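You operate a simulated robot arm through the tools that you are given. There is no shell and no other tool. Be economical: measure what you need, move in short steps, check, and stop when the job is done.

You are at the controls of a simulated two-armed robot. One attempt, no reset.

JOB
Roll the trolley into the yellow bay, brake it, hang the drip rack's full reel on an upper peg.
Fine: brake before you load.

The check looks at the end state, three seconds after you hand in, the way a careful person would. Anything else that was tipped, shoved, dropped, spilled or broken makes it a failure.

ROBOT AND FRAMES
Two 7-joint arms with two-finger parallel grippers on one trunk, on a base that drives. Base frame: it is fixed to the floor where the robot stands at the start and does not move with it; the origin is under the middle of the robot, x ahead of it, y to its left, z up. Units: mm, rad, N and s.
The left shoulder is at the start at [50, 161, 1098], the right one opposite. Places, roughly: lower far peg of the trolley [1400, 200, 800]; red brake lever [600, 100, 600]; reel [1250, 250, 750]; upper near peg of the trolley [1000, 100, 1100]. Payload 3.43 kg a hand.
The TCP of each hand is the grasp point between the finger pads, 30 mm short of the fingertips. In the tool frame z runs along the fingers and y along their closing line. Largest opening 94 mm; finger width 28, thickness 10; the body of the gripper, 50 by 96 mm, starts 55 mm behind the TCP.
Orientation is told as [roll, pitch, yaw] about the base's x, y, z axes, in that order, counted from this pose: with the fingers straight down and closing along the base's y, the tool's x points along the base's -x, its y along +y and its z along -z.

CONTROLS
- The arms move only by the tool move_arm. It takes "left_motion", "right_motion" or both (then of equal length, played together; a hand with none holds still); each is a list of rows, each a list of 3 entries, a list of its own where there are three numbers: the shift along the base's x, y, z in mm, then the turn, a rotation vector about the base's x, y, z in rad, then the gripper command, from -1 (fully open) to 1 (shut), values between in proportion. In form: [[[dx, dy, dz], [wx, wy, wz], jaw], ...]. A call has 1 to 8 rows; each row shifts and turns the commanded pose from where the row before left it. Rows are played at 5 a second. More than 50 mm and 0.15 rad between two rows, or a gripper value outside its range, and nothing of the call is played. A pose out of reach is approached as far as the arm can. The call stops where the force on the tool passes 90 N (or 10 N more than at its start, if that is more) or the arm is blocked; 0.2 s more then pass. Each finger travels about 45 mm/s and halts on what it meets, pressing with about 37 N; the grip force reading is that of the motor and also rises with nothing between the fingers. The clock runs only during rows and for 0.2 s after the last one: add rows that do not move to give the fingers time. The reply holds the time, the measured pose of the TCP, the force on the tool along the base axes, the opening and the grip force, in the units named above and with some noise, with the torque about the TCP (base axes, N m) and any sound that the robot's microphone picked up.
- Cameras (640 x 400 px; columns grow to the right, rows downward): "scene" is now at [133.5, -13.4, 1241.6]; the picture's right is [-0.12, -0.99, 0.00], its down [-0.37, 0.04, -0.93] and it looks along [0.92, -0.11, -0.37] (base axes); focal length 214 px, centre (320, 200). "left" rides on the left gripper at [76, -14, -102] in its tool frame; the picture's right is [0.18, 0.98, 0.00], its down [-0.75, 0.14, -0.64] and it looks along [-0.63, 0.12, 0.77] (tool axes); focal length 243 px, centre (320, 200). "right" rides on the right gripper at [76, 14, -103] in its tool frame; the picture's right is [-0.18, 0.98, 0.00], its down [-0.75, -0.14, -0.64] and it looks along [-0.63, -0.12, 0.77] (tool axes); focal length 243 px, centre (320, 200). There is no depth. A picture from a camera that has moved, and an enlarged one, comes with that camera's place and axes in the base frame and with its lens.
- camera(camera): a new picture of that camera. It takes no simulated time.
- move_column(by): slides the trunk up (or, below 0, down) by that many mm; the arms and the scene camera ride with it, the base frame stays. It gives what a move gives, with no picture.
- roll_base(legs): drives the robot by 1 to 6 legs, each [ahead, left, turn to the left] in mm, mm and rad, along the robot's own axes; the way and the turn of a leg run together, so that a leg with both is an arc; at most 1500 mm and 3.142 rad a leg. The arms and the cameras ride along, it lands a little off, and it stops where it bumps. It gives what a move gives.
- head_to(pan, tilt): turns the head with the scene camera to pan (to the left, within 1.396 rad either way) and tilt (down, from -0.506 to 1.204), counted from straight ahead of the robot. It gives what a move gives.
- enlarge(camera, box): a new picture of the part [left, top, right, bottom] of that camera's present view, enlarged. It takes no simulated time.
- finish_job(): hands the job in; it is judged then, once.

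Work in short steps. Places have to be worked out from the pictures, the camera data and where the tool is seen: move nearer, look again, correct. Check each grasp and each placing, and mend what went wrong. You have 120 turns and 92 pictures in all, those below and enlarged ones among them. Open the grippers and draw the arms clear of the work before you hand the job in, unless the task says otherwise; then end with one line.

The tools are called after "Request:" as name(argument=value, ...) on one line, values as JSON. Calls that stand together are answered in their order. move_arm: Moves the arms, as the interface text tells. Its arguments: {"type":"object","properties":{"left_motion":{"type":"array"},"right_motion":{"type":"array"}},"required":[]} The other tools are called the same way: move_column (by) slides the trunk up or down; roll_base (legs) drives the base; head_to (pan, tilt) turns the head that bears the scene camera; camera (camera) takes a picture; enlarge (camera, box) takes an enlarged picture of a part of a camera's view; finish_job () hands the job in.

At the start:

```text
clock: 0.0
left_eef_pos: [328.1, 112.5, 1231.7]
left_ee_rot: [-0.002, 0.0, 0.001]
left_ft_force: [-0.6, 0.2, -1.3]
left_moment: [0.02, -0.03, 0.0]
left_finger_gap: 94.1
left_finger_force: 0.0
right_eef_pos: [267.7, -95.1, 1205.1]
right_ee_rot: [0.003, 0.0, -0.002]
right_ft_force: [-0.1, 0.6, -0.7]
right_moment: [-0.01, 0.01, 0.01]
right_finger_gap: 93.8
right_finger_force: 0.0
trunk travel left (down, up): [-125.0, 142.0]
robot x, y, heading: [2.6, -2.8, 0.002]
head pan, tilt: [-0.119, 0.377]
```

scene: 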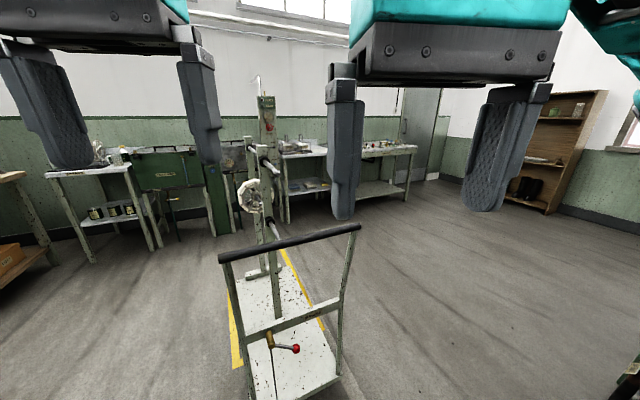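
right: 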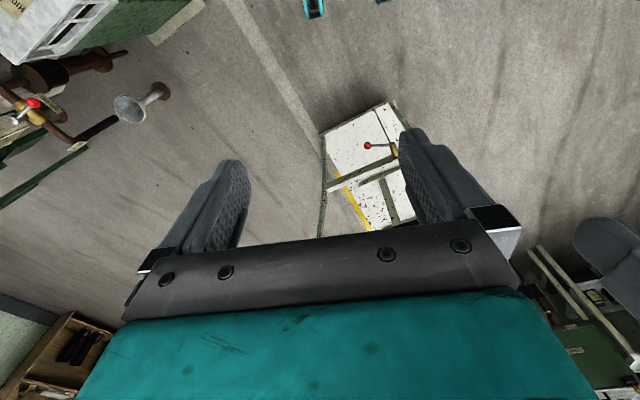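
left: 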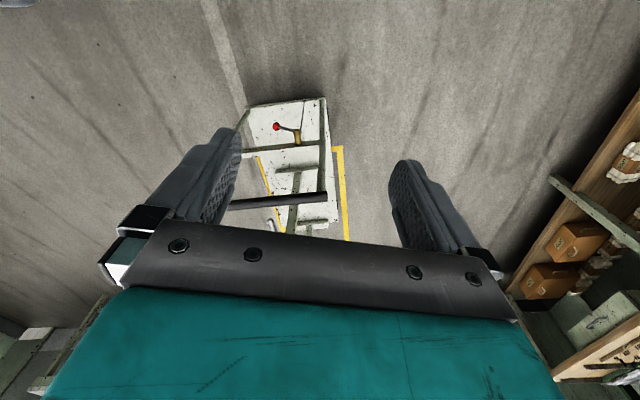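

The trolley stands ahead with its handle towards me, and the yellow bay lies just beyond and beneath it. I enlarge the view to see details.

Request:
enlarge(camera="scene", box=[200, 80, 380, 220])

Request:
enlarge(camera="scene", box=[200, 210, 400, 400])

Request:
enlarge(camera="scene", box=[0, 120, 240, 280])

```text
2.86 times, centred on (290, 150) of scene
camera zoom: at [133.5, -13.4, 1241.6], right [-0.12, -0.99, 0.0], down [-0.37, 0.04, -0.93], along [0.92, -0.11, -0.37], focal length 613 px, centre (406, 343)
```

zoom: 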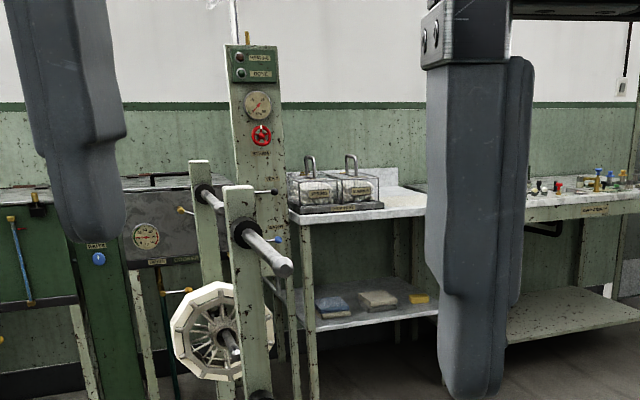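

```text
2.11 times, centred on (300, 305) of scene
camera zoom: at [133.5, -13.4, 1241.6], right [-0.12, -0.99, 0.0], down [-0.37, 0.04, -0.93], along [0.92, -0.11, -0.37], focal length 452 px, centre (362, -21)
```

zoom: 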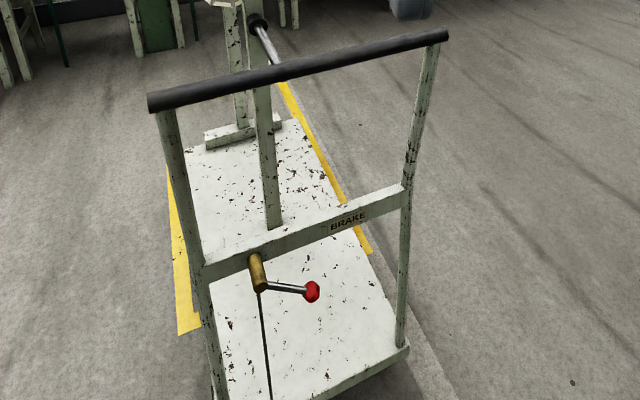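

```text
2.50 times, centred on (120, 200) of scene
camera zoom: at [133.5, -13.4, 1241.6], right [-0.12, -0.99, 0.0], down [-0.37, 0.04, -0.93], along [0.92, -0.11, -0.37], focal length 536 px, centre (820, 200)
```

zoom: 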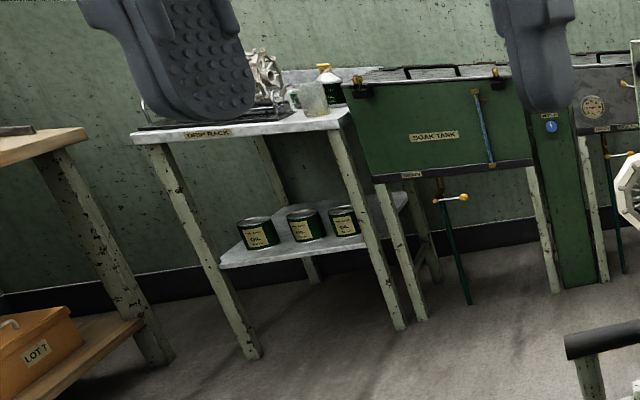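

The trolley's heading is about 0.3 rad, roughly in line with the bay, which starts about at its middle. I look at the drip rack and the bay from other head poses.

Request:
head_to(pan=0.75, tilt=0.25)

Request:
camera(camera="scene")

```text
clock: 1.2
left_eef_pos: [328.5, 112.5, 1232.2]
left_ee_rot: [-0.001, -0.001, 0.001]
left_ft_force: [-0.4, -0.6, 0.0]
left_moment: [-0.01, -0.02, -0.01]
left_finger_gap: 93.7
left_finger_force: 0.1
right_eef_pos: [266.6, -95.3, 1205.5]
right_ee_rot: [0.002, 0.003, -0.002]
right_ft_force: [-0.5, -0.9, 0.5]
right_moment: [-0.02, -0.01, 0.0]
right_finger_gap: 94.0
right_finger_force: 0.0
trunk travel left (down, up): [-125.0, 142.0]
robot x, y, heading: [3.7, -4.5, 0.003]
head pan, tilt: [0.75, 0.25]
```

```text
85 pictures are left
camera scene: at [109.7, 61.2, 1253.5], right [0.68, -0.73, 0.0], down [-0.18, -0.17, -0.97], along [0.71, 0.66, -0.25], focal length 214 px, centre (320, 200)
```

scene: 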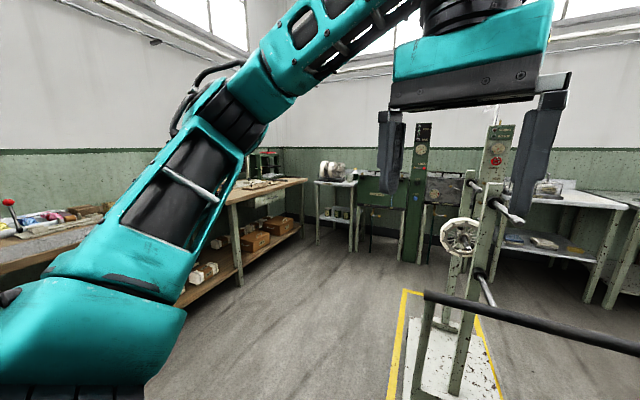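

Request:
enlarge(camera="scene", box=[290, 140, 390, 260])

Request:
enlarge(camera="scene", box=[380, 170, 560, 400])

```text
3.33 times, centred on (340, 200) of scene
camera zoom: at [109.7, 61.2, 1253.5], right [0.68, -0.73, 0.0], down [-0.18, -0.17, -0.97], along [0.71, 0.66, -0.25], focal length 715 px, centre (253, 200)
```

zoom: 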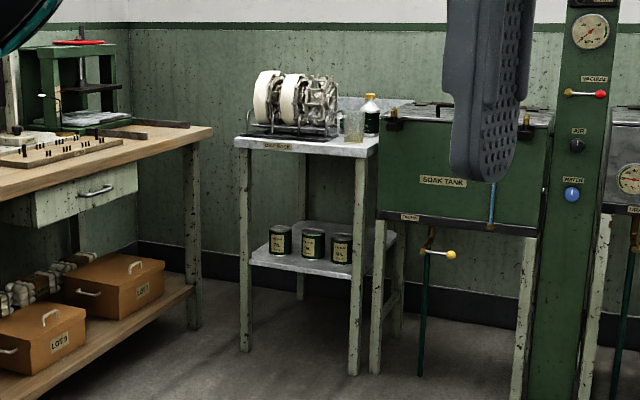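

```text
1.74 times, centred on (470, 285) of scene
camera zoom: at [109.7, 61.2, 1253.5], right [0.68, -0.73, 0.0], down [-0.18, -0.17, -0.97], along [0.71, 0.66, -0.25], focal length 373 px, centre (59, 52)
```

zoom: 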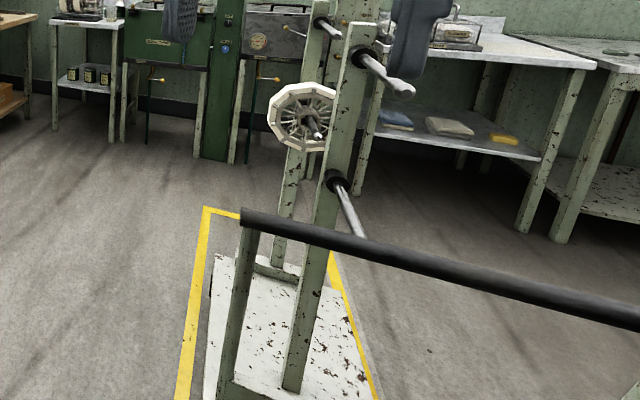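

The handle bar works out at z≈903, from about (608,178) to (715,-206). The bay centre is near (1448,245) with heading ≈0.31. I drive behind the trolley, aligned with it, before gripping the bar.

Request:
roll_base(legs=[[0, 0, 0.29], [150, -195, 0]])

Request:
head_to(pan=0.0, tilt=0.7)

Request:
camera(camera="scene")

```text
clock: 4.5
left_eef_pos: [478.2, 61.8, 1232.2]
left_ee_rot: [0.002, 0.001, 0.297]
left_ft_force: [0.6, 0.7, 0.4]
left_moment: [-0.01, -0.01, 0.03]
left_finger_gap: 93.8
left_finger_force: 0.0
right_eef_pos: [480.8, -154.6, 1206.0]
right_ee_rot: [0.002, 0.001, 0.295]
right_ft_force: [0.7, -0.3, -0.1]
right_moment: [0.02, 0.0, 0.02]
right_finger_gap: 93.9
right_finger_force: 0.1
trunk travel left (down, up): [-125.0, 142.0]
robot x, y, heading: [198.6, -137.9, 0.295]
head pan, tilt: [0.75, 0.25]
```

```text
clock: 5.6
left_eef_pos: [479.6, 61.9, 1232.6]
left_ee_rot: [0.002, 0.0, 0.297]
left_ft_force: [-0.2, -0.2, 0.4]
left_moment: [-0.01, -0.02, 0.01]
left_finger_gap: 94.1
left_finger_force: 0.0
right_eef_pos: [481.5, -156.2, 1205.2]
right_ee_rot: [0.002, 0.003, 0.295]
right_ft_force: [0.1, -0.2, -0.4]
right_moment: [0.0, 0.0, -0.02]
right_finger_gap: 93.9
right_finger_force: 0.0
trunk travel left (down, up): [-125.0, 142.0]
robot x, y, heading: [200.2, -141.5, 0.294]
head pan, tilt: [0.0, 0.7]
```

```text
82 pictures are left
camera scene: at [318.7, -107.0, 1212.7], right [0.29, -0.96, 0.0], down [-0.62, -0.19, -0.77], along [0.73, 0.22, -0.64], focal length 214 px, centre (320, 200)
```

scene: 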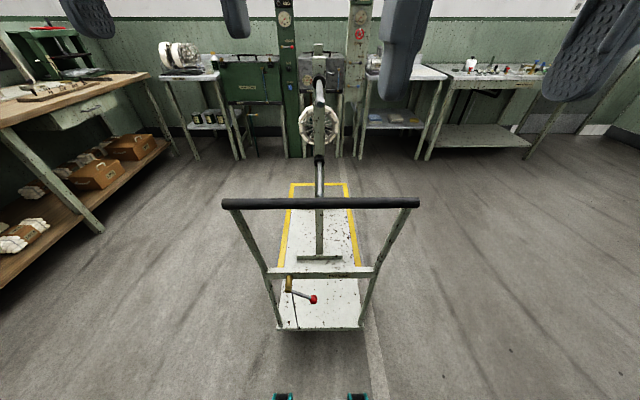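

The trolley, bay and robot axes are aligned now. I enlarge to get the deck's far edge and the brake lever.

Request:
enlarge(camera="scene", box=[240, 170, 400, 270])

Request:
enlarge(camera="scene", box=[260, 250, 388, 330])

```text
4.00 times, centred on (320, 220) of scene
camera zoom: at [318.7, -107.0, 1212.7], right [0.29, -0.96, 0.0], down [-0.62, -0.19, -0.77], along [0.73, 0.22, -0.64], focal length 858 px, centre (320, 120)
```

zoom: 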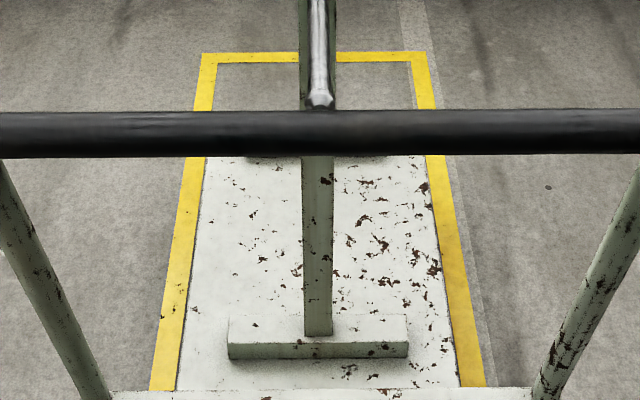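

```text
5.00 times, centred on (324, 290) of scene
camera zoom: at [318.7, -107.0, 1212.7], right [0.29, -0.96, 0.0], down [-0.62, -0.19, -0.77], along [0.73, 0.22, -0.64], focal length 1072 px, centre (300, -250)
```

zoom: 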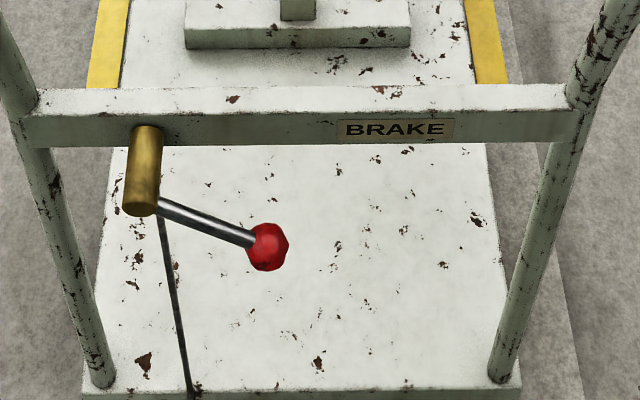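

I turn both hands by 90° (mirrored) so the fingers close along the trolley's axis.

Request:
move_arm(left_motion=[[[0, 0, 0], [0, 0, 0.143], -1], [[0, 0, 0], [0, 0, 0.143], -1], [[0, 0, 0], [0, 0, 0.143], -1], [[0, 0, 0], [0, 0, 0.143], -1], [[0, 0, 0], [0, 0, 0.143], -1], [[0, 0, 0], [0, 0, 0.143], -1], [[0, 0, 0], [0, 0, 0.143], -1], [[0, 0, 0], [0, 0, 0.143], -1]], right_motion=[[[0, 0, 0], [0, 0, -0.143], -1], [[0, 0, 0], [0, 0, -0.143], -1], [[0, 0, 0], [0, 0, -0.143], -1], [[0, 0, 0], [0, 0, -0.143], -1], [[0, 0, 0], [0, 0, -0.143], -1], [[0, 0, 0], [0, 0, -0.143], -1], [[0, 0, 0], [0, 0, -0.143], -1], [[0, 0, 0], [0, 0, -0.143], -1]])

Request:
move_arm(left_motion=[[[0, 0, 0], [0, 0, 0.143], -1], [[0, 0, 0], [0, 0, 0.143], -1], [[0, 0, 0], [0, 0, 0.143], -1], [[0, 0, 0], [0, 0, 0], -1]], right_motion=[[[0, 0, 0], [0, 0, -0.143], -1], [[0, 0, 0], [0, 0, -0.143], -1], [[0, 0, 0], [0, 0, -0.143], -1], [[0, 0, 0], [0, 0, 0], -1]])

```text
clock: 7.4
left_eef_pos: [478.8, 61.9, 1231.7]
left_ee_rot: [-0.002, 0.001, 1.444]
left_ft_force: [0.3, 0.4, 0.1]
left_moment: [0.0, 0.01, 0.01]
left_finger_gap: 94.1
left_finger_force: 0.1
right_eef_pos: [481.7, -153.6, 1205.3]
right_ee_rot: [0.002, 0.003, -0.851]
right_ft_force: [0.3, 0.4, -0.3]
right_moment: [-0.01, 0.01, 0.01]
right_finger_gap: 93.9
right_finger_force: 0.1
trunk travel left (down, up): [-125.0, 142.0]
robot x, y, heading: [197.8, -141.4, 0.298]
head pan, tilt: [0.0, 0.7]
```

```text
clock: 8.4
left_eef_pos: [478.6, 63.5, 1232.7]
left_ee_rot: [0.0, -0.002, 1.871]
left_ft_force: [0.2, 0.0, 0.2]
left_moment: [0.02, 0.0, -0.02]
left_finger_gap: 94.2
left_finger_force: 0.0
right_eef_pos: [480.4, -154.7, 1204.7]
right_ee_rot: [0.001, 0.002, -1.279]
right_ft_force: [0.1, -0.2, 0.1]
right_moment: [0.0, -0.04, 0.01]
right_finger_gap: 94.1
right_finger_force: 0.1
trunk travel left (down, up): [-125.0, 142.0]
robot x, y, heading: [196.6, -142.2, 0.298]
head pan, tilt: [0.0, 0.7]
```

Now I drive 100 mm nearer, then move both hands over the bar.

Request:
roll_base(legs=[[100, 0, 0]])

Request:
move_arm(left_motion=[[[15, 10, -48], [0, 0, 0], -1], [[15, 10, -45], [0, 0, 0], -1], [[15, 11, -45], [0, 0, 0], -1], [[0, 0, -45], [0, 0, 0], -1], [[0, 0, -40], [0, 0, 0], -1], [[0, 0, 0], [0, 0, 0], -1]], right_motion=[[[35, 0, -35], [0, 0, 0], -1], [[35, 0, -35], [0, 0, 0], -1], [[35, 0, -35], [0, 0, 0], -1], [[14, 0, -45], [0, 0, 0], -1], [[0, 0, -45], [0, 0, 0], -1], [[0, 0, 0], [0, 0, 0], -1]])

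Request:
camera(camera="scene")

Request:
camera(camera="left")

```text
clock: 9.5
left_eef_pos: [574.2, 92.9, 1232.3]
left_ee_rot: [0.0, 0.001, 1.872]
left_ft_force: [0.5, -0.4, -0.8]
left_moment: [-0.02, 0.02, -0.01]
left_finger_gap: 94.3
left_finger_force: 0.1
right_eef_pos: [577.9, -124.1, 1204.6]
right_ee_rot: [0.0, 0.001, -1.274]
right_ft_force: [-0.5, 0.8, 0.4]
right_moment: [-0.01, 0.03, -0.02]
right_finger_gap: 93.9
right_finger_force: 0.0
trunk travel left (down, up): [-125.0, 142.0]
robot x, y, heading: [293.1, -113.3, 0.301]
head pan, tilt: [0.0, 0.7]
```

```text
refused: row 1 steps farther than a row can; nothing moved
```

```text
79 pictures are left
camera scene: at [414.4, -77.3, 1212.5], right [0.29, -0.96, 0.0], down [-0.62, -0.19, -0.76], along [0.73, 0.23, -0.64], focal length 214 px, centre (320, 200)
```

scene: 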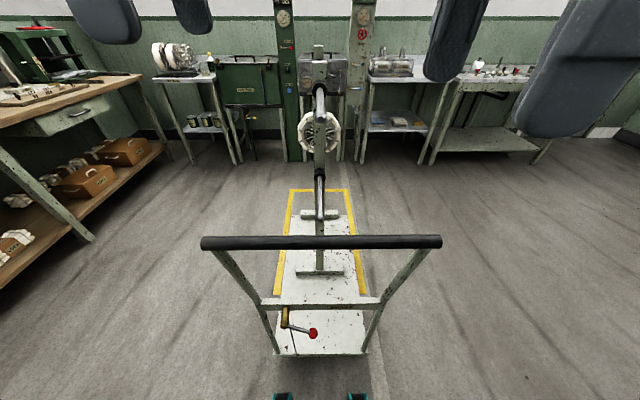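

```text
78 pictures are left
camera left: at [610.2, 23.0, 1333.4], right [-0.88, -0.47, 0.0], down [-0.36, 0.68, 0.64], along [-0.3, 0.57, -0.77], focal length 243 px, centre (320, 200)
```

left: 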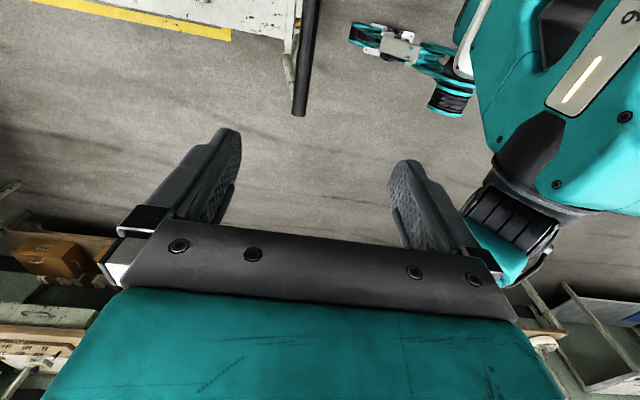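

Triangulating from both cameras puts the bar higher and nearer than I first had it: z≈940, mid ≈(623,-12). I position both hands above it at z≈1040 and look again.

Request:
move_arm(left_motion=[[[7, 9, -45], [0, 0, 0], -1], [[6, 10, -45], [0, 0, 0], -1], [[0, 0, -48], [0, 0, 0], -1], [[0, 0, -48], [0, 0, 0], -1], [[0, 0, 0], [0, 0, 0], -1]], right_motion=[[[25, -4, -40], [0, 0, 0], -1], [[25, -4, -40], [0, 0, 0], -1], [[20, -4, -40], [0, 0, 0], -1], [[15, 0, -40], [0, 0, 0], -1], [[0, 0, 0], [0, 0, 0], -1]])

Request:
camera(camera="left")

Request:
camera(camera="right")

Request:
camera(camera="scene")

```text
clock: 10.7
left_eef_pos: [585.2, 113.0, 1046.5]
left_ee_rot: [-0.003, 0.0, 1.87]
left_ft_force: [-0.9, 0.1, 0.2]
left_moment: [-0.01, 0.0, -0.01]
left_finger_gap: 94.1
left_finger_force: 0.1
right_eef_pos: [661.4, -136.1, 1045.1]
right_ee_rot: [0.002, 0.005, -1.275]
right_ft_force: [-0.3, 0.4, 0.4]
right_moment: [-0.01, -0.01, -0.01]
right_finger_gap: 94.0
right_finger_force: 0.1
trunk travel left (down, up): [-125.0, 142.0]
robot x, y, heading: [293.9, -117.6, 0.299]
head pan, tilt: [0.0, 0.7]
```

```text
77 pictures are left
camera left: at [622.5, 42.0, 1147.1], right [-0.88, -0.47, 0.0], down [-0.36, 0.68, 0.64], along [-0.3, 0.57, -0.77], focal length 243 px, centre (320, 200)
```

left: 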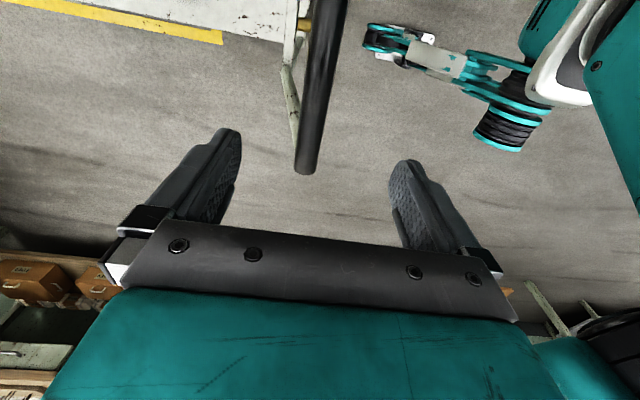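

```text
76 pictures are left
camera right: at [653.8, -58.8, 1148.1], right [0.99, 0.11, 0.0], down [0.08, -0.76, 0.64], along [0.07, -0.64, -0.77], focal length 243 px, centre (320, 200)
```

right: 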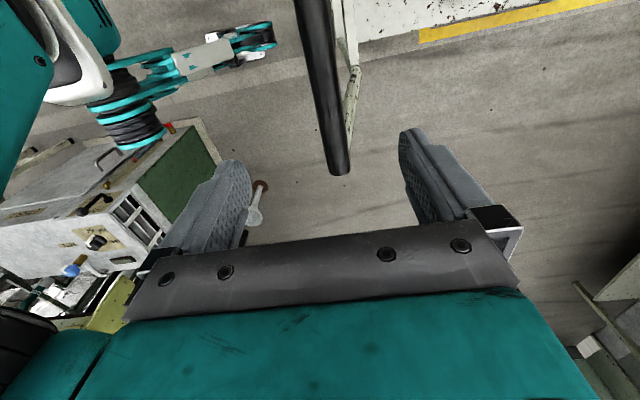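

```text
75 pictures are left
camera scene: at [413.6, -77.5, 1212.7], right [0.29, -0.96, 0.0], down [-0.62, -0.19, -0.77], along [0.73, 0.23, -0.64], focal length 214 px, centre (320, 200)
```

scene: 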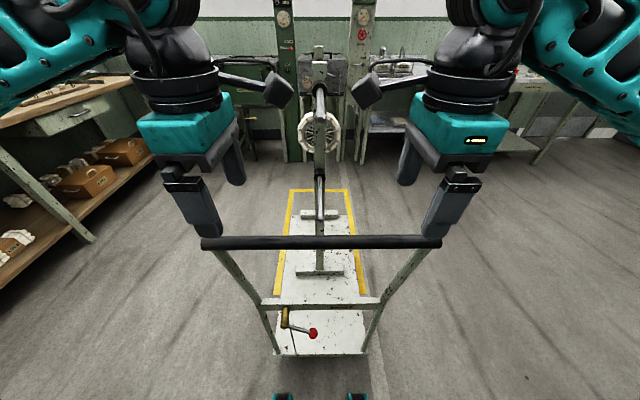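

The bar's ends now come out at (570,170) and (690,-195), z≈939. I nudge the right hand by 8 mm, lower both by 105 mm, and look at where they ended up.

Request:
move_arm(left_motion=[[[1, 0, -40], [0, 0, 0], -1], [[1, 0, -40], [0, 0, 0], -1], [[0, 0, -25], [0, 0, 0], -1], [[0, 0, 0], [0, 0, 0], -1]], right_motion=[[[8, 0, -38], [0, 0, 0], -1], [[0, 0, -40], [0, 0, 0], -1], [[0, 0, -25], [0, 0, 0], -1], [[0, 0, 0], [0, 0, 0], -1]])

Request:
camera(camera="left")

Request:
camera(camera="right")

```text
clock: 11.7
left_eef_pos: [587.3, 113.4, 942.8]
left_ee_rot: [-0.002, -0.001, 1.871]
left_ft_force: [0.4, 0.5, 1.2]
left_moment: [-0.01, 0.01, -0.02]
left_finger_gap: 93.8
left_finger_force: 0.1
right_eef_pos: [666.9, -137.3, 943.3]
right_ee_rot: [0.002, 0.002, -1.275]
right_ft_force: [-0.5, -0.1, 0.4]
right_moment: [0.01, 0.02, 0.01]
right_finger_gap: 93.8
right_finger_force: 0.1
trunk travel left (down, up): [-125.0, 142.0]
robot x, y, heading: [293.0, -114.6, 0.303]
head pan, tilt: [0.0, 0.7]
```

```text
74 pictures are left
camera left: at [624.6, 42.6, 1044.2], right [-0.88, -0.47, 0.0], down [-0.36, 0.68, 0.64], along [-0.3, 0.57, -0.77], focal length 243 px, centre (320, 200)
```

left: 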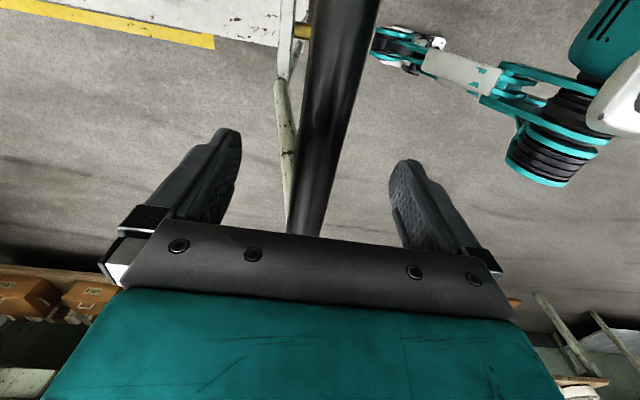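

```text
73 pictures are left
camera right: at [658.9, -59.8, 1045.6], right [0.99, 0.11, 0.0], down [0.08, -0.76, 0.64], along [0.07, -0.64, -0.77], focal length 243 px, centre (320, 200)
```

right: 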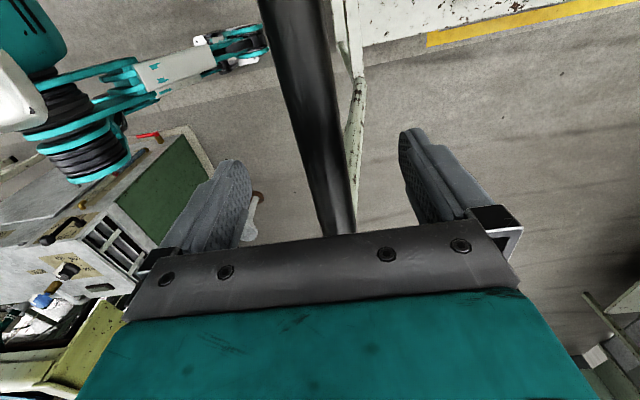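

The bar lies between the fingers of both hands. I close on it.

Request:
move_arm(left_motion=[[[0, 0, 0], [0, 0, 0], 0.0], [[0, 0, 0], [0, 0, 0], 0.3], [[0, 0, 0], [0, 0, 0], 0.6], [[0, 0, 0], [0, 0, 0], 0.8], [[0, 0, 0], [0, 0, 0], 1], [[0, 0, 0], [0, 0, 0], 1]], right_motion=[[[0, 0, 0], [0, 0, 0], 0.0], [[0, 0, 0], [0, 0, 0], 0.3], [[0, 0, 0], [0, 0, 0], 0.6], [[0, 0, 0], [0, 0, 0], 0.8], [[0, 0, 0], [0, 0, 0], 1], [[0, 0, 0], [0, 0, 0], 1]])

Request:
camera(camera="scene")

```text
clock: 13.1
left_eef_pos: [589.8, 113.0, 942.8]
left_ee_rot: [0.001, 0.002, 1.874]
left_ft_force: [2.6, 1.9, 3.4]
left_moment: [-0.49, -0.44, 0.83]
left_finger_gap: 23.8
left_finger_force: 36.5
right_eef_pos: [668.9, -136.5, 944.3]
right_ee_rot: [0.003, 0.004, -1.273]
right_ft_force: [14.2, 2.8, 0.9]
right_moment: [0.36, -0.24, 0.83]
right_finger_gap: 23.7
right_finger_force: 36.7
trunk travel left (down, up): [-125.0, 142.0]
robot x, y, heading: [295.1, -112.0, 0.298]
head pan, tilt: [0.0, 0.7]
```

```text
72 pictures are left
camera scene: at [415.1, -77.1, 1212.6], right [0.29, -0.96, 0.0], down [-0.62, -0.19, -0.76], along [0.73, 0.23, -0.65], focal length 214 px, centre (320, 200)
```

scene: 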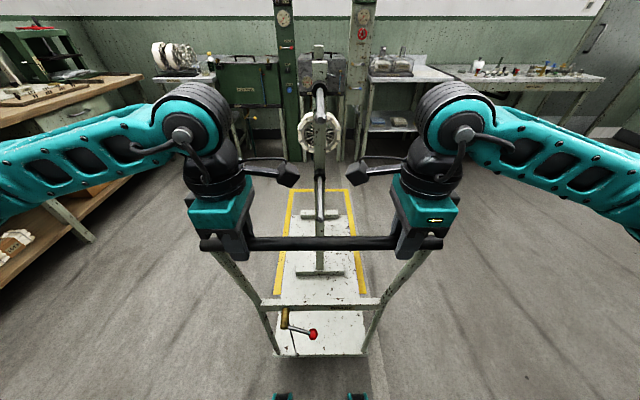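

Both hands grip the 24 mm bar. I push 300 mm straight ahead and look again.

Request:
roll_base(legs=[[300, 0, 0]])

Request:
camera(camera="scene")

```text
clock: 15.2
left_eef_pos: [877.2, 199.6, 941.6]
left_ee_rot: [0.007, 0.0, 1.867]
left_ft_force: [-26.4, -3.7, 0.4]
left_moment: [0.3, 0.38, 0.97]
left_finger_gap: 24.2
left_finger_force: 37.0
right_eef_pos: [958.7, -50.5, 944.3]
right_ee_rot: [0.007, 0.003, -1.284]
right_ft_force: [26.8, 18.8, 0.0]
right_moment: [0.38, -0.19, 1.04]
right_finger_gap: 24.3
right_finger_force: 36.5
trunk travel left (down, up): [-125.0, 142.0]
robot x, y, heading: [581.4, -26.2, 0.292]
head pan, tilt: [0.0, 0.7]
```

```text
71 pictures are left
camera scene: at [702.6, 11.2, 1212.4], right [0.29, -0.96, 0.0], down [-0.62, -0.19, -0.76], along [0.73, 0.22, -0.65], focal length 214 px, centre (320, 200)
```

scene: 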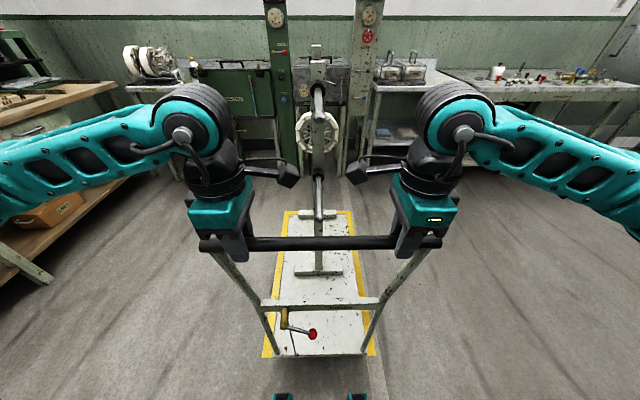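

The trolley is moving well. I zoom in to measure the margins at both ends.

Request:
enlarge(camera="scene", box=[240, 195, 400, 295])

Request:
enlarge(camera="scene", box=[240, 280, 400, 380])

```text
4.00 times, centred on (320, 245) of scene
camera zoom: at [702.6, 11.2, 1212.4], right [0.29, -0.96, 0.0], down [-0.62, -0.19, -0.76], along [0.73, 0.22, -0.65], focal length 858 px, centre (320, 20)
```

zoom: 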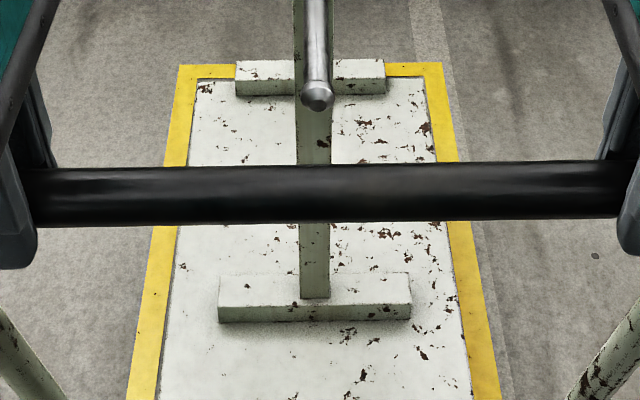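

```text
4.00 times, centred on (320, 330) of scene
camera zoom: at [702.6, 11.2, 1212.4], right [0.29, -0.96, 0.0], down [-0.62, -0.19, -0.76], along [0.73, 0.22, -0.65], focal length 858 px, centre (320, -320)
```

zoom: 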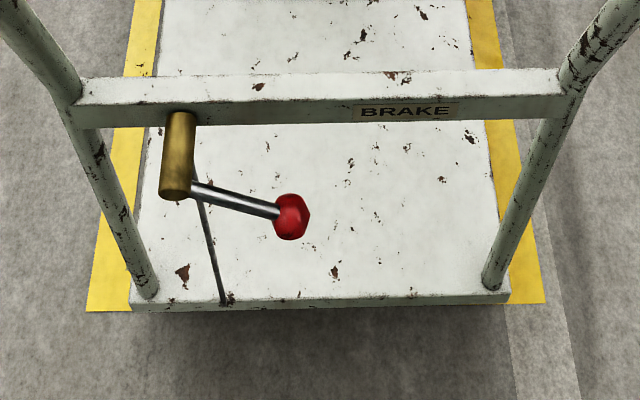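

Bay in camera terms runs about 294–1244 mm (inner), with the deck at ≈260–1080. Lateral centring is good, so I push 115 mm more.

Request:
roll_base(legs=[[115, 0, 0]])

Request:
enlarge(camera="scene", box=[160, 180, 480, 380])

```text
clock: 16.4
left_eef_pos: [988.8, 233.7, 942.7]
left_ee_rot: [0.003, 0.002, 1.871]
left_ft_force: [2.8, 3.9, 0.7]
left_moment: [0.51, -0.08, 1.13]
left_finger_gap: 23.9
left_finger_force: 37.3
right_eef_pos: [1070.7, -15.4, 943.7]
right_ee_rot: [0.014, 0.007, -1.288]
right_ft_force: [16.0, 13.2, 0.2]
right_moment: [0.12, -0.32, 1.05]
right_finger_gap: 24.6
right_finger_force: 37.2
trunk travel left (down, up): [-125.0, 142.0]
robot x, y, heading: [689.1, 9.9, 0.293]
head pan, tilt: [0.0, 0.7]
```

```text
2.00 times, centred on (320, 280) of scene
camera zoom: at [813.8, 44.8, 1212.2], right [0.29, -0.96, 0.0], down [-0.62, -0.19, -0.76], along [0.73, 0.22, -0.65], focal length 429 px, centre (320, 40)
```

zoom: 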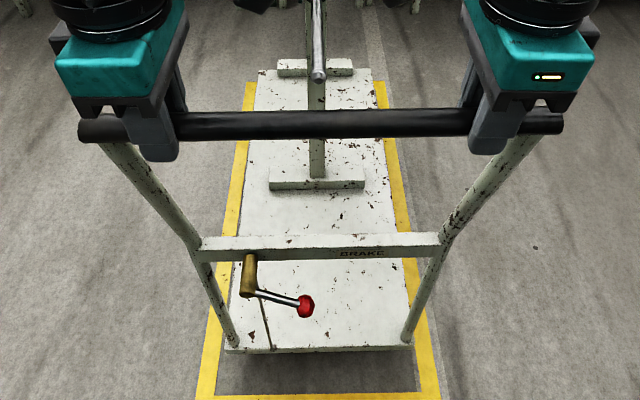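

A near cross line is now visible too. I look at the full frame.

Request:
camera(camera="scene")

```text
67 pictures are left
camera scene: at [813.8, 44.8, 1212.2], right [0.29, -0.96, 0.0], down [-0.62, -0.19, -0.76], along [0.73, 0.22, -0.65], focal length 214 px, centre (320, 200)
```

scene: 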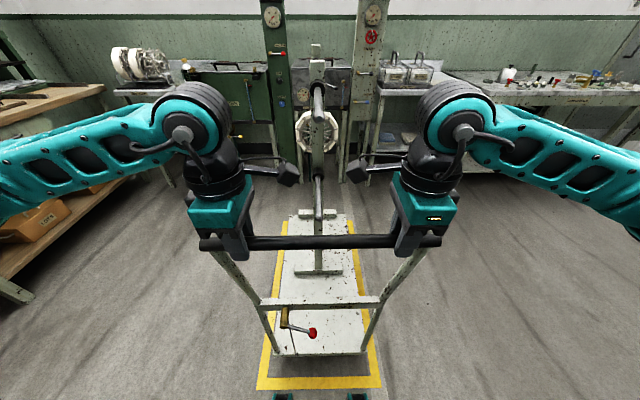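

The trolley is centred in the bay on all sides. I release the bar and lift both hands off.

Request:
move_arm(left_motion=[[[0, 0, 0], [0, 0, 0], 0], [[0, 0, 0], [0, 0, 0], -1], [[0, 0, 0], [0, 0, 0], -1], [[0, 0, 0], [0, 0, 0], -1], [[0, 0, 40], [0, 0, 0], -1], [[0, 0, 48], [0, 0, 0], -1], [[0, 0, 48], [0, 0, 0], -1], [[0, 0, 48], [0, 0, 0], -1]], right_motion=[[[0, 0, 0], [0, 0, 0], 0], [[0, 0, 0], [0, 0, 0], -1], [[0, 0, 0], [0, 0, 0], -1], [[0, 0, 0], [0, 0, 0], -1], [[0, 0, 40], [0, 0, 0], -1], [[0, 0, 48], [0, 0, 0], -1], [[0, 0, 48], [0, 0, 0], -1], [[0, 0, 48], [0, 0, 0], -1]])

Request:
roll_base(legs=[[-250, 0, 0]])

Request:
camera(camera="scene")

```text
clock: 18.2
left_eef_pos: [985.5, 231.7, 1130.2]
left_ee_rot: [-0.002, -0.002, 1.867]
left_ft_force: [-0.2, 0.9, 0.6]
left_moment: [-0.01, 0.02, -0.03]
left_finger_gap: 93.8
left_finger_force: 0.1
right_eef_pos: [1069.0, -17.6, 1132.2]
right_ee_rot: [0.017, 0.008, -1.288]
right_ft_force: [-0.5, 0.4, 0.2]
right_moment: [-0.02, 0.03, -0.02]
right_finger_gap: 94.2
right_finger_force: 0.1
trunk travel left (down, up): [-125.0, 142.0]
robot x, y, heading: [694.0, 9.6, 0.294]
head pan, tilt: [0.0, 0.7]
```

```text
clock: 20.0
left_eef_pos: [744.2, 159.0, 1130.0]
left_ee_rot: [0.0, 0.001, 1.875]
left_ft_force: [0.6, 0.1, 0.3]
left_moment: [0.01, 0.01, 0.02]
left_finger_gap: 94.1
left_finger_force: 0.2
right_eef_pos: [827.5, -88.1, 1132.3]
right_ee_rot: [0.018, 0.006, -1.284]
right_ft_force: [0.4, -0.1, 0.2]
right_moment: [0.04, -0.03, 0.01]
right_finger_gap: 94.1
right_finger_force: 0.1
trunk travel left (down, up): [-125.0, 142.0]
robot x, y, heading: [447.6, -65.3, 0.296]
head pan, tilt: [0.0, 0.7]
```

```text
66 pictures are left
camera scene: at [568.6, -30.6, 1212.8], right [0.29, -0.96, 0.0], down [-0.62, -0.19, -0.77], along [0.73, 0.23, -0.64], focal length 214 px, centre (320, 200)
```

scene: 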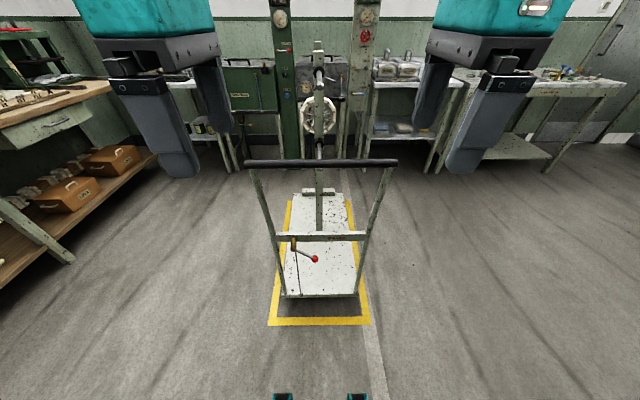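

With the 256 mm backup as a baseline, the deck comes out lower than I assumed (z≈85). The far end may then be over the line, so I zoom in to check.

Request:
enlarge(camera="scene", box=[264, 180, 376, 250])

Request:
enlarge(camera="scene", box=[256, 250, 384, 330])

```text
5.71 times, centred on (320, 215) of scene
camera zoom: at [568.6, -30.6, 1212.8], right [0.29, -0.96, 0.0], down [-0.62, -0.19, -0.77], along [0.73, 0.23, -0.64], focal length 1226 px, centre (320, 114)
```

zoom: 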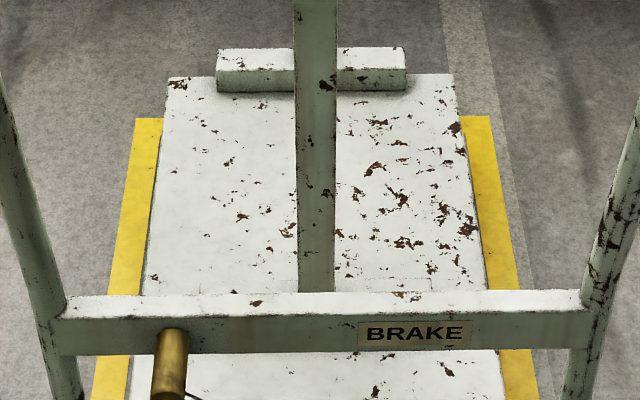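

```text
5.00 times, centred on (320, 290) of scene
camera zoom: at [568.6, -30.6, 1212.8], right [0.29, -0.96, 0.0], down [-0.62, -0.19, -0.77], along [0.73, 0.23, -0.64], focal length 1072 px, centre (320, -250)
```

zoom: 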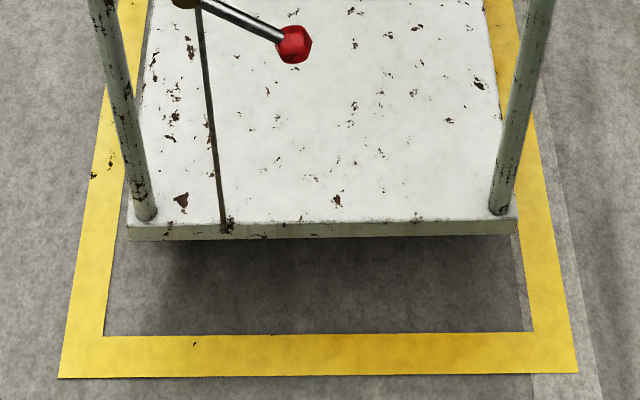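

The estimates suggest the deck sits ~30 mm too far forward, with little slack. I get a vertical baseline by moving the trunk for a better measurement.

Request:
move_column(by=140)

Request:
enlarge(camera="scene", box=[264, 200, 376, 270])

Request:
enlarge(camera="scene", box=[256, 270, 384, 350])

Request:
move_column(by=-260)

Request:
enlarge(camera="scene", box=[264, 150, 376, 220])

Request:
enlarge(camera="scene", box=[256, 220, 384, 300])

```text
clock: 21.7
left_eef_pos: [745.5, 158.7, 1268.9]
left_ee_rot: [0.001, 0.003, 1.875]
left_ft_force: [0.1, -0.1, -0.2]
left_moment: [0.02, -0.01, 0.01]
left_finger_gap: 94.1
left_finger_force: 0.0
right_eef_pos: [827.3, -88.8, 1270.3]
right_ee_rot: [0.017, 0.004, -1.285]
right_ft_force: [-0.2, 0.3, 0.7]
right_moment: [-0.02, -0.04, 0.0]
right_finger_gap: 93.8
right_finger_force: 0.1
trunk travel left (down, up): [-265.0, 2.0]
robot x, y, heading: [452.1, -64.9, 0.299]
head pan, tilt: [0.0, 0.7]
```

```text
5.71 times, centred on (320, 235) of scene
camera zoom: at [569.2, -30.4, 1352.6], right [0.29, -0.96, 0.0], down [-0.62, -0.19, -0.76], along [0.73, 0.23, -0.64], focal length 1226 px, centre (320, 0)
```

zoom: 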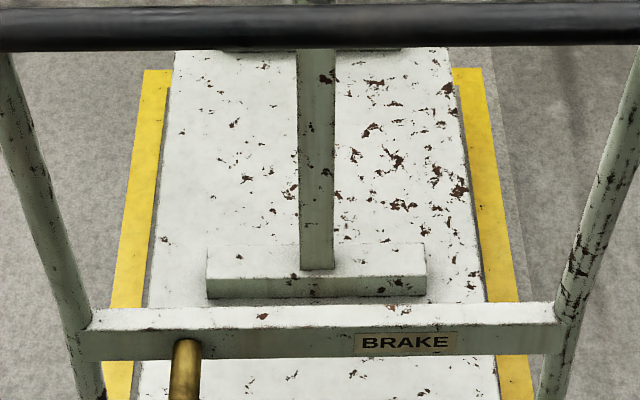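

```text
5.00 times, centred on (320, 310) of scene
camera zoom: at [569.2, -30.4, 1352.6], right [0.29, -0.96, 0.0], down [-0.62, -0.19, -0.76], along [0.73, 0.23, -0.64], focal length 1072 px, centre (320, -350)
```

zoom: 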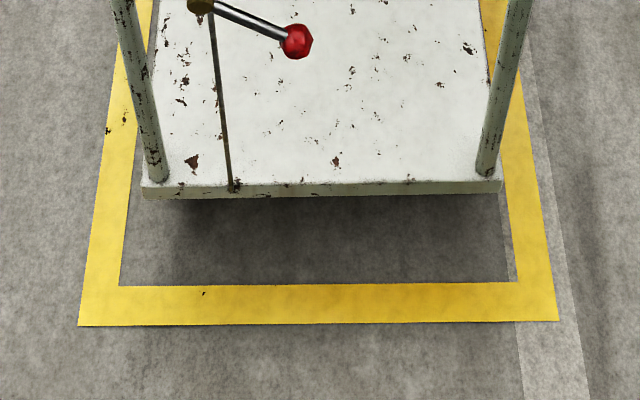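

```text
clock: 24.4
left_eef_pos: [744.3, 160.5, 1008.4]
left_ee_rot: [-0.001, 0.002, 1.874]
left_ft_force: [-0.9, -0.3, -1.0]
left_moment: [0.0, 0.01, 0.03]
left_finger_gap: 94.1
left_finger_force: 0.0
right_eef_pos: [828.1, -88.9, 1010.4]
right_ee_rot: [0.018, 0.009, -1.283]
right_ft_force: [0.5, -0.4, 0.4]
right_moment: [-0.06, 0.0, -0.02]
right_finger_gap: 93.9
right_finger_force: 0.0
trunk travel left (down, up): [-5.0, 262.0]
robot x, y, heading: [448.5, -60.5, 0.3]
head pan, tilt: [0.0, 0.7]
```

```text
5.71 times, centred on (320, 185) of scene
camera zoom: at [569.0, -30.5, 1092.7], right [0.29, -0.96, 0.0], down [-0.62, -0.19, -0.77], along [0.73, 0.23, -0.64], focal length 1226 px, centre (320, 286)
```

zoom: 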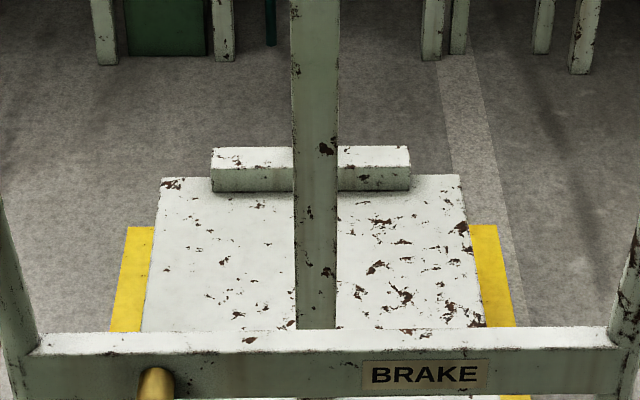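

```text
5.00 times, centred on (320, 260) of scene
camera zoom: at [569.0, -30.5, 1092.7], right [0.29, -0.96, 0.0], down [-0.62, -0.19, -0.77], along [0.73, 0.23, -0.64], focal length 1072 px, centre (320, -100)
```

zoom: 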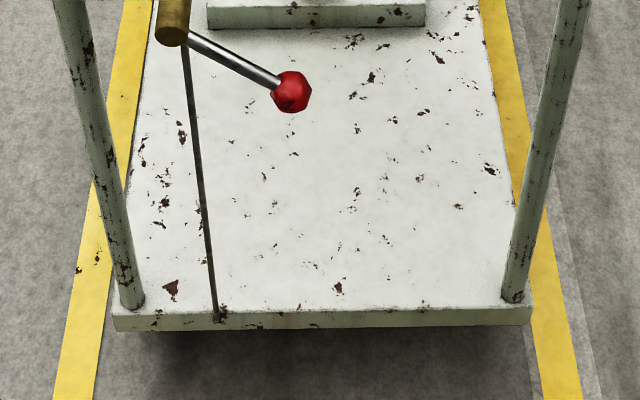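

The measurement gives the deck at 527–1364 within the bay's inner 473–1392, and the handle inside as well, so the position is good. The ball is at about (1018,128,520) and the lever pivot at (1003,205,565). I turn the right hand back so I can press the lever.

Request:
move_arm(right_motion=[[[0, 0, 0], [0, 0, 0.143], 0], [[0, 0, 0], [0, 0, 0.143], 1], [[0, 0, 0], [0, 0, 0.143], 1], [[0, 0, 0], [0, 0, 0.143], 1], [[0, 0, 0], [0, 0, 0.143], 1], [[0, 0, 0], [0, 0, 0.143], 1], [[0, 0, 0], [0, 0, 0.143], 1], [[0, 0, 0], [0, 0, 0.143], 1]])

Request:
move_arm(right_motion=[[[0, 0, 0], [0, 0, 0.143], 1], [[0, 0, 0], [0, 0, 0.143], 1], [[0, 0, 0], [0, 0, 0.143], 1], [[0, 0, -20], [0.042, -0.136, 0], 1], [[0, 0, -20], [0.042, -0.136, 0], 1], [[0, 0, -20], [0.042, -0.136, 0], 1], [[0, 0, -20], [0.042, -0.136, 0], 1], [[0, 0, -20], [0.042, -0.136, 0], 1]])

Request:
move_arm(right_motion=[[[10, 10, -40], [0.042, -0.136, 0], 1], [[10, 10, -40], [0, 0, 0], 1], [[10, 10, -40], [0, 0, 0], 1], [[10, 10, -40], [0, 0, 0], 1], [[10, 10, -40], [0, 0, 0], 1], [[0, 0, 0], [0, 0, 0], 1]])

Request:
camera(camera="scene")

Request:
camera(camera="right")

```text
clock: 26.1
left_eef_pos: [743.9, 158.9, 1009.4]
left_ee_rot: [-0.001, 0.002, 1.875]
left_ft_force: [0.1, -0.1, -0.4]
left_moment: [0.0, 0.01, 0.03]
left_finger_gap: 94.1
left_finger_force: 0.0
right_eef_pos: [828.0, -89.0, 1009.3]
right_ee_rot: [0.017, 0.007, -0.137]
right_ft_force: [-0.1, -0.9, 0.1]
right_moment: [0.0, -0.03, 0.0]
right_finger_gap: 0.0
right_finger_force: 32.7
trunk travel left (down, up): [-5.0, 262.0]
robot x, y, heading: [448.5, -62.5, 0.299]
head pan, tilt: [0.0, 0.7]
```

```text
clock: 27.9
left_eef_pos: [744.9, 158.2, 1009.4]
left_ee_rot: [0.0, 0.002, 1.874]
left_ft_force: [0.9, -0.1, 0.0]
left_moment: [-0.01, 0.0, 0.01]
left_finger_gap: 94.2
left_finger_force: 0.0
right_eef_pos: [831.0, -84.7, 913.2]
right_ee_rot: [0.028, -0.705, 0.285]
right_ft_force: [0.2, 0.9, 0.1]
right_moment: [0.01, 0.02, -0.02]
right_finger_gap: 0.0
right_finger_force: 33.5
right hand out of reach, approached as far as the arm can: row 8
trunk travel left (down, up): [-5.0, 262.0]
robot x, y, heading: [445.9, -68.2, 0.301]
head pan, tilt: [0.0, 0.7]
```

```text
clock: 29.4
left_eef_pos: [744.1, 159.1, 1010.3]
left_ee_rot: [0.0, 0.002, 1.874]
left_ft_force: [-0.2, -1.2, 0.9]
left_moment: [-0.03, 0.02, -0.01]
left_finger_gap: 93.8
left_finger_force: 0.2
right_eef_pos: [895.1, -21.2, 713.9]
right_ee_rot: [0.031, -0.847, 0.281]
right_ft_force: [-0.4, -0.4, 0.3]
right_moment: [-0.01, 0.02, -0.01]
right_finger_gap: 0.0
right_finger_force: 32.9
right hand out of reach, approached as far as the arm can: row 1
trunk travel left (down, up): [-5.0, 262.0]
robot x, y, heading: [448.4, -67.1, 0.297]
head pan, tilt: [0.0, 0.7]
```

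```text
59 pictures are left
camera scene: at [569.1, -30.5, 1092.7], right [0.29, -0.96, 0.0], down [-0.62, -0.19, -0.76], along [0.73, 0.23, -0.64], focal length 214 px, centre (320, 200)
```

scene: 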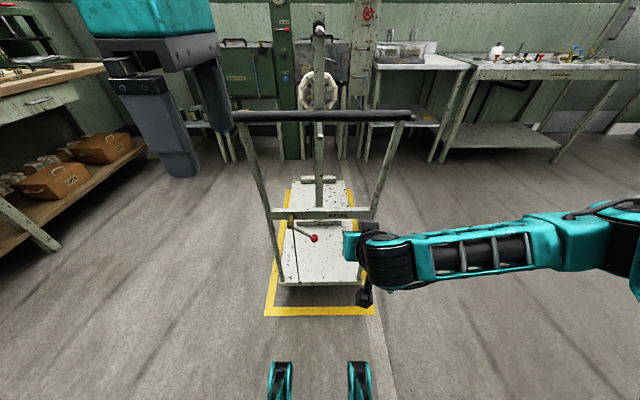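

```text
58 pictures are left
camera right: at [769.6, -45.7, 724.9], right [-0.18, 0.97, 0.16], down [0.07, -0.15, 0.99], along [0.98, 0.19, -0.04], focal length 243 px, centre (320, 200)
```

right: 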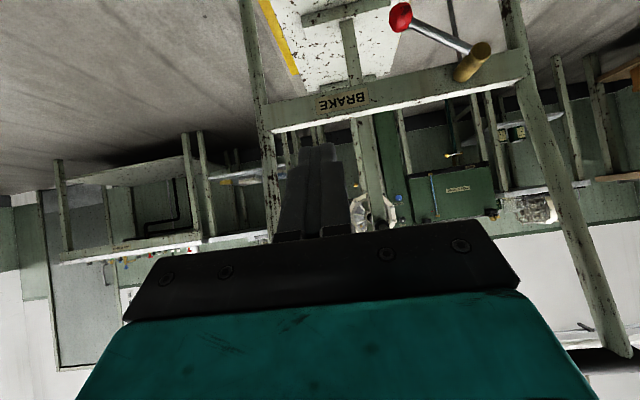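

The hand view confirms the ball at (1010,127,521). I roll the right hand 90° about its own axis with the jaws open, so the fingers can straddle the lever from above and below.

Request:
move_arm(right_motion=[[[0, 0, 0], [-0.1025, -0.0315, 0.0944], 0], [[0, 0, 0], [-0.1025, -0.0315, 0.0944], -1], [[0, 0, 0], [-0.1025, -0.0315, 0.0944], -1], [[0, 0, 0], [-0.1025, -0.0315, 0.0944], -1], [[0, 0, 0], [-0.1025, -0.0315, 0.0944], -1], [[0, 0, 0], [-0.1025, -0.0315, 0.0944], -1], [[0, 0, 0], [-0.1025, -0.0315, 0.0944], -1], [[0, 0, 0], [-0.1025, -0.0315, 0.0944], -1]])

Request:
move_arm(right_motion=[[[0, 0, 0], [-0.1025, -0.0315, 0.0944], -1], [[0, 0, 0], [-0.1025, -0.0315, 0.0944], -1], [[0, 0, 0], [-0.1025, -0.0315, 0.0944], -1], [[0, 0, 0], [0, 0, 0], -1]])

Request:
camera(camera="right")

```text
clock: 31.1
left_eef_pos: [744.5, 159.3, 1008.4]
left_ee_rot: [0.002, 0.002, 1.876]
left_ft_force: [0.4, 0.7, -0.4]
left_moment: [-0.03, 0.02, -0.02]
left_finger_gap: 93.9
left_finger_force: 0.0
right_eef_pos: [894.0, -21.6, 715.1]
right_ee_rot: [-0.781, -0.322, 1.569]
right_ft_force: [-0.5, 0.9, 0.8]
right_moment: [-0.01, 0.04, -0.02]
right_finger_gap: 94.0
right_finger_force: 0.1
trunk travel left (down, up): [-5.0, 262.0]
robot x, y, heading: [449.4, -66.6, 0.296]
head pan, tilt: [0.0, 0.7]
```

```text
clock: 32.1
left_eef_pos: [744.2, 159.0, 1008.3]
left_ee_rot: [0.0, 0.002, 1.873]
left_ft_force: [-1.3, -0.2, 0.4]
left_moment: [-0.01, -0.04, 0.01]
left_finger_gap: 94.2
left_finger_force: 0.1
right_eef_pos: [894.2, -21.7, 714.7]
right_ee_rot: [-0.831, -0.005, 1.86]
right_ft_force: [0.0, -0.4, 0.9]
right_moment: [0.01, 0.04, 0.02]
right_finger_gap: 94.0
right_finger_force: 0.1
trunk travel left (down, up): [-5.0, 262.0]
robot x, y, heading: [447.2, -62.4, 0.3]
head pan, tilt: [0.0, 0.7]
```

```text
57 pictures are left
camera right: at [835.2, -118.7, 772.7], right [-0.69, -0.01, -0.72], down [-0.58, 0.61, 0.54], along [0.44, 0.79, -0.43], focal length 243 px, centre (320, 200)
```

right: 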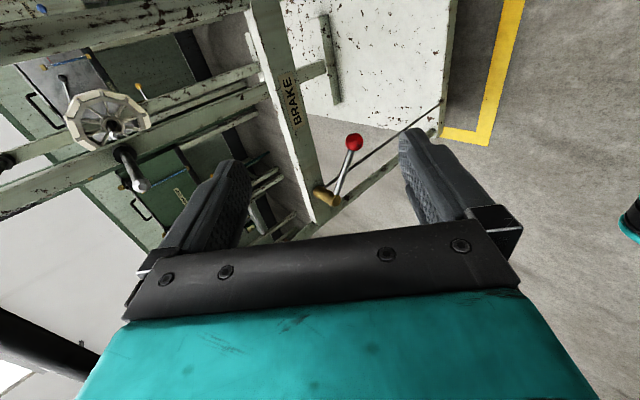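

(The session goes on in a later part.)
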